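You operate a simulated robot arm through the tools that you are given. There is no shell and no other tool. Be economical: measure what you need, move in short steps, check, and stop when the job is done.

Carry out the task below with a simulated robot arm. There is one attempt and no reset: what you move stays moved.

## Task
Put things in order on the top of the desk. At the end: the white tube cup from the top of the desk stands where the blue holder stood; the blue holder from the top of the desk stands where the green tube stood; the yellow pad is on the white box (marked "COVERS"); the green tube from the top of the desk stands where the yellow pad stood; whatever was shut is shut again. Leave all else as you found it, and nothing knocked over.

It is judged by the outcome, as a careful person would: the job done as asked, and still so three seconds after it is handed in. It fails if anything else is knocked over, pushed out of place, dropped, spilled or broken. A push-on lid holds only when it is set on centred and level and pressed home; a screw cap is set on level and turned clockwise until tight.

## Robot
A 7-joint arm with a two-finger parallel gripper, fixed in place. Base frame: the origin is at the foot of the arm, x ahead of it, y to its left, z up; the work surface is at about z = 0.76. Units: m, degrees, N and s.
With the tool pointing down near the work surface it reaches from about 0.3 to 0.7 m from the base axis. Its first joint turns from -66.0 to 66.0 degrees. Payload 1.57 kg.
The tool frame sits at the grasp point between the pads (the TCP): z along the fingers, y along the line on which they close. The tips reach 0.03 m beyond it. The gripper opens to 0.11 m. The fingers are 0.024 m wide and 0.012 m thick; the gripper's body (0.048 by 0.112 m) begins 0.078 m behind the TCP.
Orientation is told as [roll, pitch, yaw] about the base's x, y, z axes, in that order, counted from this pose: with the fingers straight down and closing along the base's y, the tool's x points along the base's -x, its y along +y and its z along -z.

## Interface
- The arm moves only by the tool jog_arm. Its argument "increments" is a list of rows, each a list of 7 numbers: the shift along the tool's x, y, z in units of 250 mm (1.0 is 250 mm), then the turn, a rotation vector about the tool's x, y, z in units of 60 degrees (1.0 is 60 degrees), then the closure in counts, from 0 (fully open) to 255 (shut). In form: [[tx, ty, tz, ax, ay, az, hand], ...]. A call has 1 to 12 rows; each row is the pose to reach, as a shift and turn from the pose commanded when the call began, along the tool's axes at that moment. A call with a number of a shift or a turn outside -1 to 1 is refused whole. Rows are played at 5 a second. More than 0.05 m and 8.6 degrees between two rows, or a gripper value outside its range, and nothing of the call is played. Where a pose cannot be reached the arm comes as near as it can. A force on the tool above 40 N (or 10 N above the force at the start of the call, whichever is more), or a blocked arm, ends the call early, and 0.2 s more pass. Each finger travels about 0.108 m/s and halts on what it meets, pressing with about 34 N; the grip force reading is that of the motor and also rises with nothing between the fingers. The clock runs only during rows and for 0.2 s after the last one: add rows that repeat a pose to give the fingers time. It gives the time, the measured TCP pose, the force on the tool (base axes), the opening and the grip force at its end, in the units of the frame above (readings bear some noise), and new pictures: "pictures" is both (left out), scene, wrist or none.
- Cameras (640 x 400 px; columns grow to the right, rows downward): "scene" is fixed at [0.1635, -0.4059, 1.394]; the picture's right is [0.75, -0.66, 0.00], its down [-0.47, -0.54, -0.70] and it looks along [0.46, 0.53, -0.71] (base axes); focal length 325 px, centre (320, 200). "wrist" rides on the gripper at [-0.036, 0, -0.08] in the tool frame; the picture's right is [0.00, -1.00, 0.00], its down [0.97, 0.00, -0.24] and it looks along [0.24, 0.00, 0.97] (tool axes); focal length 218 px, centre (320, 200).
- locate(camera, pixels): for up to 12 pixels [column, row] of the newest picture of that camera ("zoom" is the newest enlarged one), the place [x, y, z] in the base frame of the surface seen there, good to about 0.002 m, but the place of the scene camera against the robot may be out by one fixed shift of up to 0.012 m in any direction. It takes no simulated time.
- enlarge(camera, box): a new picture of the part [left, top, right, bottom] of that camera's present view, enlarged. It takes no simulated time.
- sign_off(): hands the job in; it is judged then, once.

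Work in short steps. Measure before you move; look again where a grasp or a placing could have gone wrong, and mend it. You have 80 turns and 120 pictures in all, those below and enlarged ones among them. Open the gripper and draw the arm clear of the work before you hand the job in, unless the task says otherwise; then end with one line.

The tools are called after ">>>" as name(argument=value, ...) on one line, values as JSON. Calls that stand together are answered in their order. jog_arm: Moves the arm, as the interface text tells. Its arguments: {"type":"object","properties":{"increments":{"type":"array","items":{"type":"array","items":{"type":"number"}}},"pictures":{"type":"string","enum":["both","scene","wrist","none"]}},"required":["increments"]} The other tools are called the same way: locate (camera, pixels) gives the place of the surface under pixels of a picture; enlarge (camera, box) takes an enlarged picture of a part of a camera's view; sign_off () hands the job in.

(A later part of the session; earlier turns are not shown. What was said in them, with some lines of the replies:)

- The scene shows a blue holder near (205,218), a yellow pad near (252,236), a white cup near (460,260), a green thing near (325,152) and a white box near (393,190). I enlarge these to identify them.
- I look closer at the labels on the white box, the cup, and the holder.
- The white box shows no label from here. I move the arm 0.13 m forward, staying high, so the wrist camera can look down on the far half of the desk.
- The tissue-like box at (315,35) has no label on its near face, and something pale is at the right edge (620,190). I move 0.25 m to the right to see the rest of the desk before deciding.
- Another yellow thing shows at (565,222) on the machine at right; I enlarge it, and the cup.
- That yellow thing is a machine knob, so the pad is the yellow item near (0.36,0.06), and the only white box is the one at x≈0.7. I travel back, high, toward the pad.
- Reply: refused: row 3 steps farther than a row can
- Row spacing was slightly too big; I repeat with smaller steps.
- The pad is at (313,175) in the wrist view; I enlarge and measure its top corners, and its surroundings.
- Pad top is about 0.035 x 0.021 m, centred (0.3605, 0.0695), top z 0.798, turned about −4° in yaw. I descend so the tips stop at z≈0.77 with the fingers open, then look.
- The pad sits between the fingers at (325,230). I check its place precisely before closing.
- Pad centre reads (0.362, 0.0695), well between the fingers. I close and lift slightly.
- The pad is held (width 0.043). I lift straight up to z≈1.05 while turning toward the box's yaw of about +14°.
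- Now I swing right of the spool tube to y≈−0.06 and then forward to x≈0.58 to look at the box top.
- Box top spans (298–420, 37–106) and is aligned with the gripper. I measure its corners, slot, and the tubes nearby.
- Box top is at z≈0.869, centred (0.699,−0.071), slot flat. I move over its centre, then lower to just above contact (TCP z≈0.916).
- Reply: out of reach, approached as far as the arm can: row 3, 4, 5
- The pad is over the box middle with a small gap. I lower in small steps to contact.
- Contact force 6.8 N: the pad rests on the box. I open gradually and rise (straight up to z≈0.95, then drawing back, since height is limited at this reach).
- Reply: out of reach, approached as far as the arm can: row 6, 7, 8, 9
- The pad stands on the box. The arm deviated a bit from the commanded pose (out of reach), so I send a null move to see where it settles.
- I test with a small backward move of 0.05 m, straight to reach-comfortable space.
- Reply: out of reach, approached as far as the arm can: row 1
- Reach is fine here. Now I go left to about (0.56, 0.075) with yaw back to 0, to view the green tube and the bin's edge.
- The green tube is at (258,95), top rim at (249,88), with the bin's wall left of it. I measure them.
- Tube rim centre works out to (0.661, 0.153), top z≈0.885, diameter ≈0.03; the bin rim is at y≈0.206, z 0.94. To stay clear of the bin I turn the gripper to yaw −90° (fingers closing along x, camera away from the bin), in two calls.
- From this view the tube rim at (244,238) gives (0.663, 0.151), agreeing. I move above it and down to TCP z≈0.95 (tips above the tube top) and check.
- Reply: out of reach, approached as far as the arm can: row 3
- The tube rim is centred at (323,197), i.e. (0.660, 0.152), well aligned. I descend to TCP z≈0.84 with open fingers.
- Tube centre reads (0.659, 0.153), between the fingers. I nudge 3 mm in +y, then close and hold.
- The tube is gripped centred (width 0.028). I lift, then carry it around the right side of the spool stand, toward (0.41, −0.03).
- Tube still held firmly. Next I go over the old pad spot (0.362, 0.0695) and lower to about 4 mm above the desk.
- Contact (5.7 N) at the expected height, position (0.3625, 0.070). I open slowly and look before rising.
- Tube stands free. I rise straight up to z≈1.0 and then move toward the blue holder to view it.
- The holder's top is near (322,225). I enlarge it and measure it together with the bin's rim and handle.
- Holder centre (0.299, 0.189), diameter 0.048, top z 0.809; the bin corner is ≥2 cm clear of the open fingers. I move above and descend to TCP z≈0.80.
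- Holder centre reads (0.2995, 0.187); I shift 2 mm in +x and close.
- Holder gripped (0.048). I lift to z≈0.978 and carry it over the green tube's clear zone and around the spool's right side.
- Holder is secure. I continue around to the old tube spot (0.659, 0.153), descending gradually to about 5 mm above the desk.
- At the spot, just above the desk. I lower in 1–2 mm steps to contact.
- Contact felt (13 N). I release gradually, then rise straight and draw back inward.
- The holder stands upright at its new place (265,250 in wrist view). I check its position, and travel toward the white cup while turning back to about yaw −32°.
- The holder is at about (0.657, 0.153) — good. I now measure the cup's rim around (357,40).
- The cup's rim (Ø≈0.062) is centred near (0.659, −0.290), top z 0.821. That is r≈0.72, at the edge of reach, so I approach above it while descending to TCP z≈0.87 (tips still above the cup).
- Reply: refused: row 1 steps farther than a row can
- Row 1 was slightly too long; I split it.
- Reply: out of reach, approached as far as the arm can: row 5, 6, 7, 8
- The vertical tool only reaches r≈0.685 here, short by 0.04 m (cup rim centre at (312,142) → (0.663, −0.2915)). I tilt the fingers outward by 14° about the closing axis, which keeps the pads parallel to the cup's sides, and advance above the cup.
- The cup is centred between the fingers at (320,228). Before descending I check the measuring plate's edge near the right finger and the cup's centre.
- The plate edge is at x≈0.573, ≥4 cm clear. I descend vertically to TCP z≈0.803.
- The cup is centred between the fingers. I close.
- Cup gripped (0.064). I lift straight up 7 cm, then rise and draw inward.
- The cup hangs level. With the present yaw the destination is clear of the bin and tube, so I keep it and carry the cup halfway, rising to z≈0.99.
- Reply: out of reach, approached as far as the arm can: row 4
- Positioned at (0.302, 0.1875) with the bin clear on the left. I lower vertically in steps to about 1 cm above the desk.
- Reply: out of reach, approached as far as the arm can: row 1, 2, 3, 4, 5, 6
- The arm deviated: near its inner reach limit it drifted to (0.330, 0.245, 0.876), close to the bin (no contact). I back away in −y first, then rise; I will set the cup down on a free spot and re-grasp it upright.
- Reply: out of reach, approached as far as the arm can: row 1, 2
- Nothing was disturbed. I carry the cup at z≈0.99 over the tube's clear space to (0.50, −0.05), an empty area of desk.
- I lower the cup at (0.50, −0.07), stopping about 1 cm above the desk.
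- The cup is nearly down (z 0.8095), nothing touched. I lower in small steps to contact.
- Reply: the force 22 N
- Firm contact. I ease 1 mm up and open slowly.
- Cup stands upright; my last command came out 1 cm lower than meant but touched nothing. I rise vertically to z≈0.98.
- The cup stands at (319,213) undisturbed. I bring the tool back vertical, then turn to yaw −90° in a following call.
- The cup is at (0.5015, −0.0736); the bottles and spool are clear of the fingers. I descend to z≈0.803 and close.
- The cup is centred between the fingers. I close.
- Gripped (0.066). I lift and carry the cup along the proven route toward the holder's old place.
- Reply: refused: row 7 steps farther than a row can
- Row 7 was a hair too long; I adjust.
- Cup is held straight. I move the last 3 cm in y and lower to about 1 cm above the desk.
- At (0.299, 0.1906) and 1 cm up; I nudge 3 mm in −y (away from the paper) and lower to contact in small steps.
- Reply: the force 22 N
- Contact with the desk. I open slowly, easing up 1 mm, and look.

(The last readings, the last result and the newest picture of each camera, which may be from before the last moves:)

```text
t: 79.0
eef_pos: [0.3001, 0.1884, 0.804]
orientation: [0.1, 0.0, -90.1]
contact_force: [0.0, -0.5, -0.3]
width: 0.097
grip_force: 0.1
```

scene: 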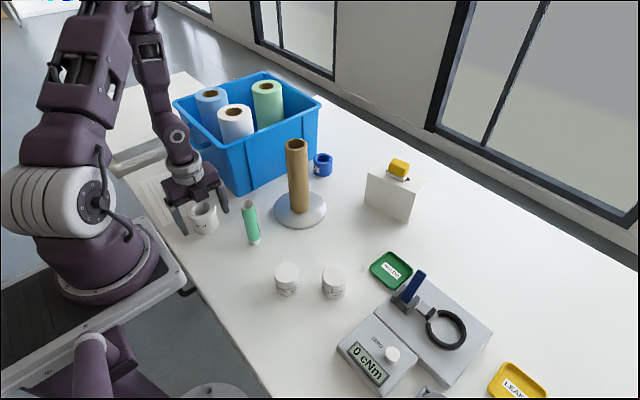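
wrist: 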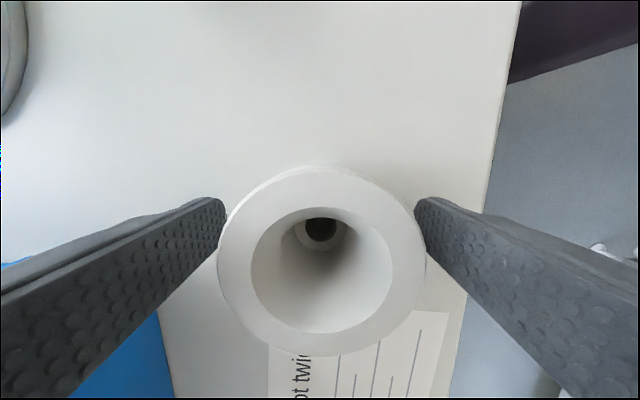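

The cup stands free. I rise straight up, then draw the arm away to the right, high over the tube.

>>> jog_arm(increments=[[0, 0, -0.1, 0, 0, 0, 20], [0, 0, -0.26, 0, 0, 0, 10], [0, 0, -0.44, 0, 0, 0, 0], [0, 0, -0.62, 0, 0, 0, 0], [0, 0, -0.8, 0, 0, 0, 0], [-0.16, 0.05, -0.86, 0, 0, 0, 0], [-0.32, 0.1, -0.92, 0, 0, 0, 0], [-0.5, 0.15, -0.92, 0, 0, 0, 0], [-0.68, 0.2, -0.92, 0, 0, 0, 0], [-0.86, 0.25, -0.92, 0, 0, 0, 0], [-0.86, 0.25, -0.92, 0, 0, 0, 0]])

>>> enlarge(camera="scene", box=[130, 120, 450, 320])

>>> locate(camera="wrist", pixels=[[320, 200]])

```text
t: 81.4
eef_pos: [0.3633, -0.0261, 1.0341]
orientation: [0.1, -0.1, -90.1]
contact_force: [0.8, -0.4, -0.8]
width: 0.11
grip_force: 0.0
```

scene: 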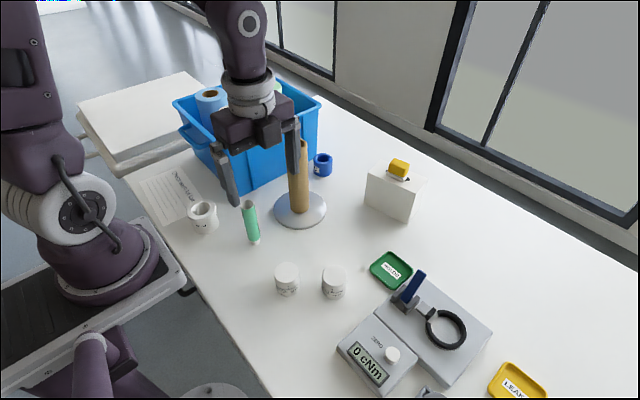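
wrist: 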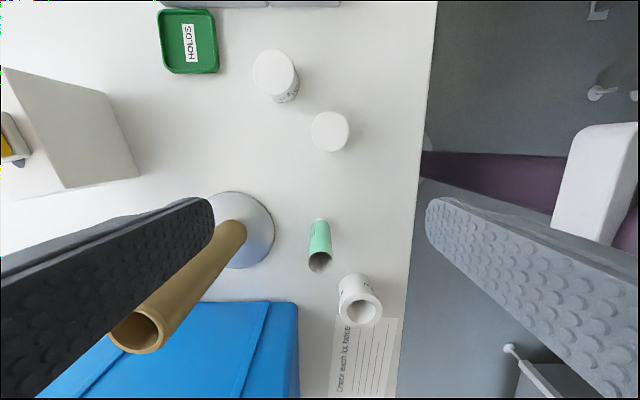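

```text
2.00 times, centred on (290, 220) of scene
```

zoom: 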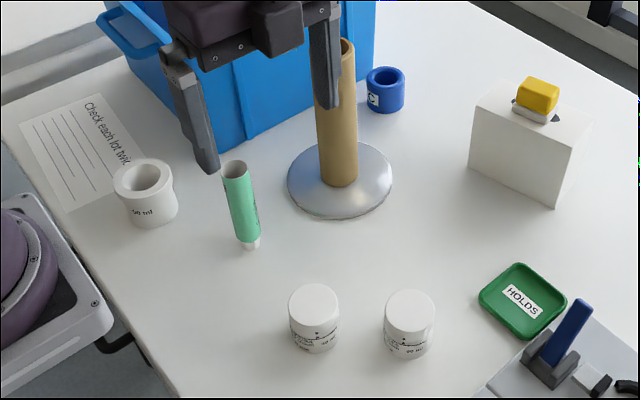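

```text
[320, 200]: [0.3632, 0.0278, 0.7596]
```

All four items stand in their new places, upright, with nothing else moved, and the gripper is open and clear. I hand in.

>>> sign_off()

```text
The job is handed in.
```

I've handed the job in. The white cup is where the blue holder stood, the holder is where the green tube stood, and the tube is where the yellow pad stood. The pad is on the only white box in view, though I never saw its "COVERS" label. Nothing was knocked over, and I opened nothing, so nothing needed shutting.
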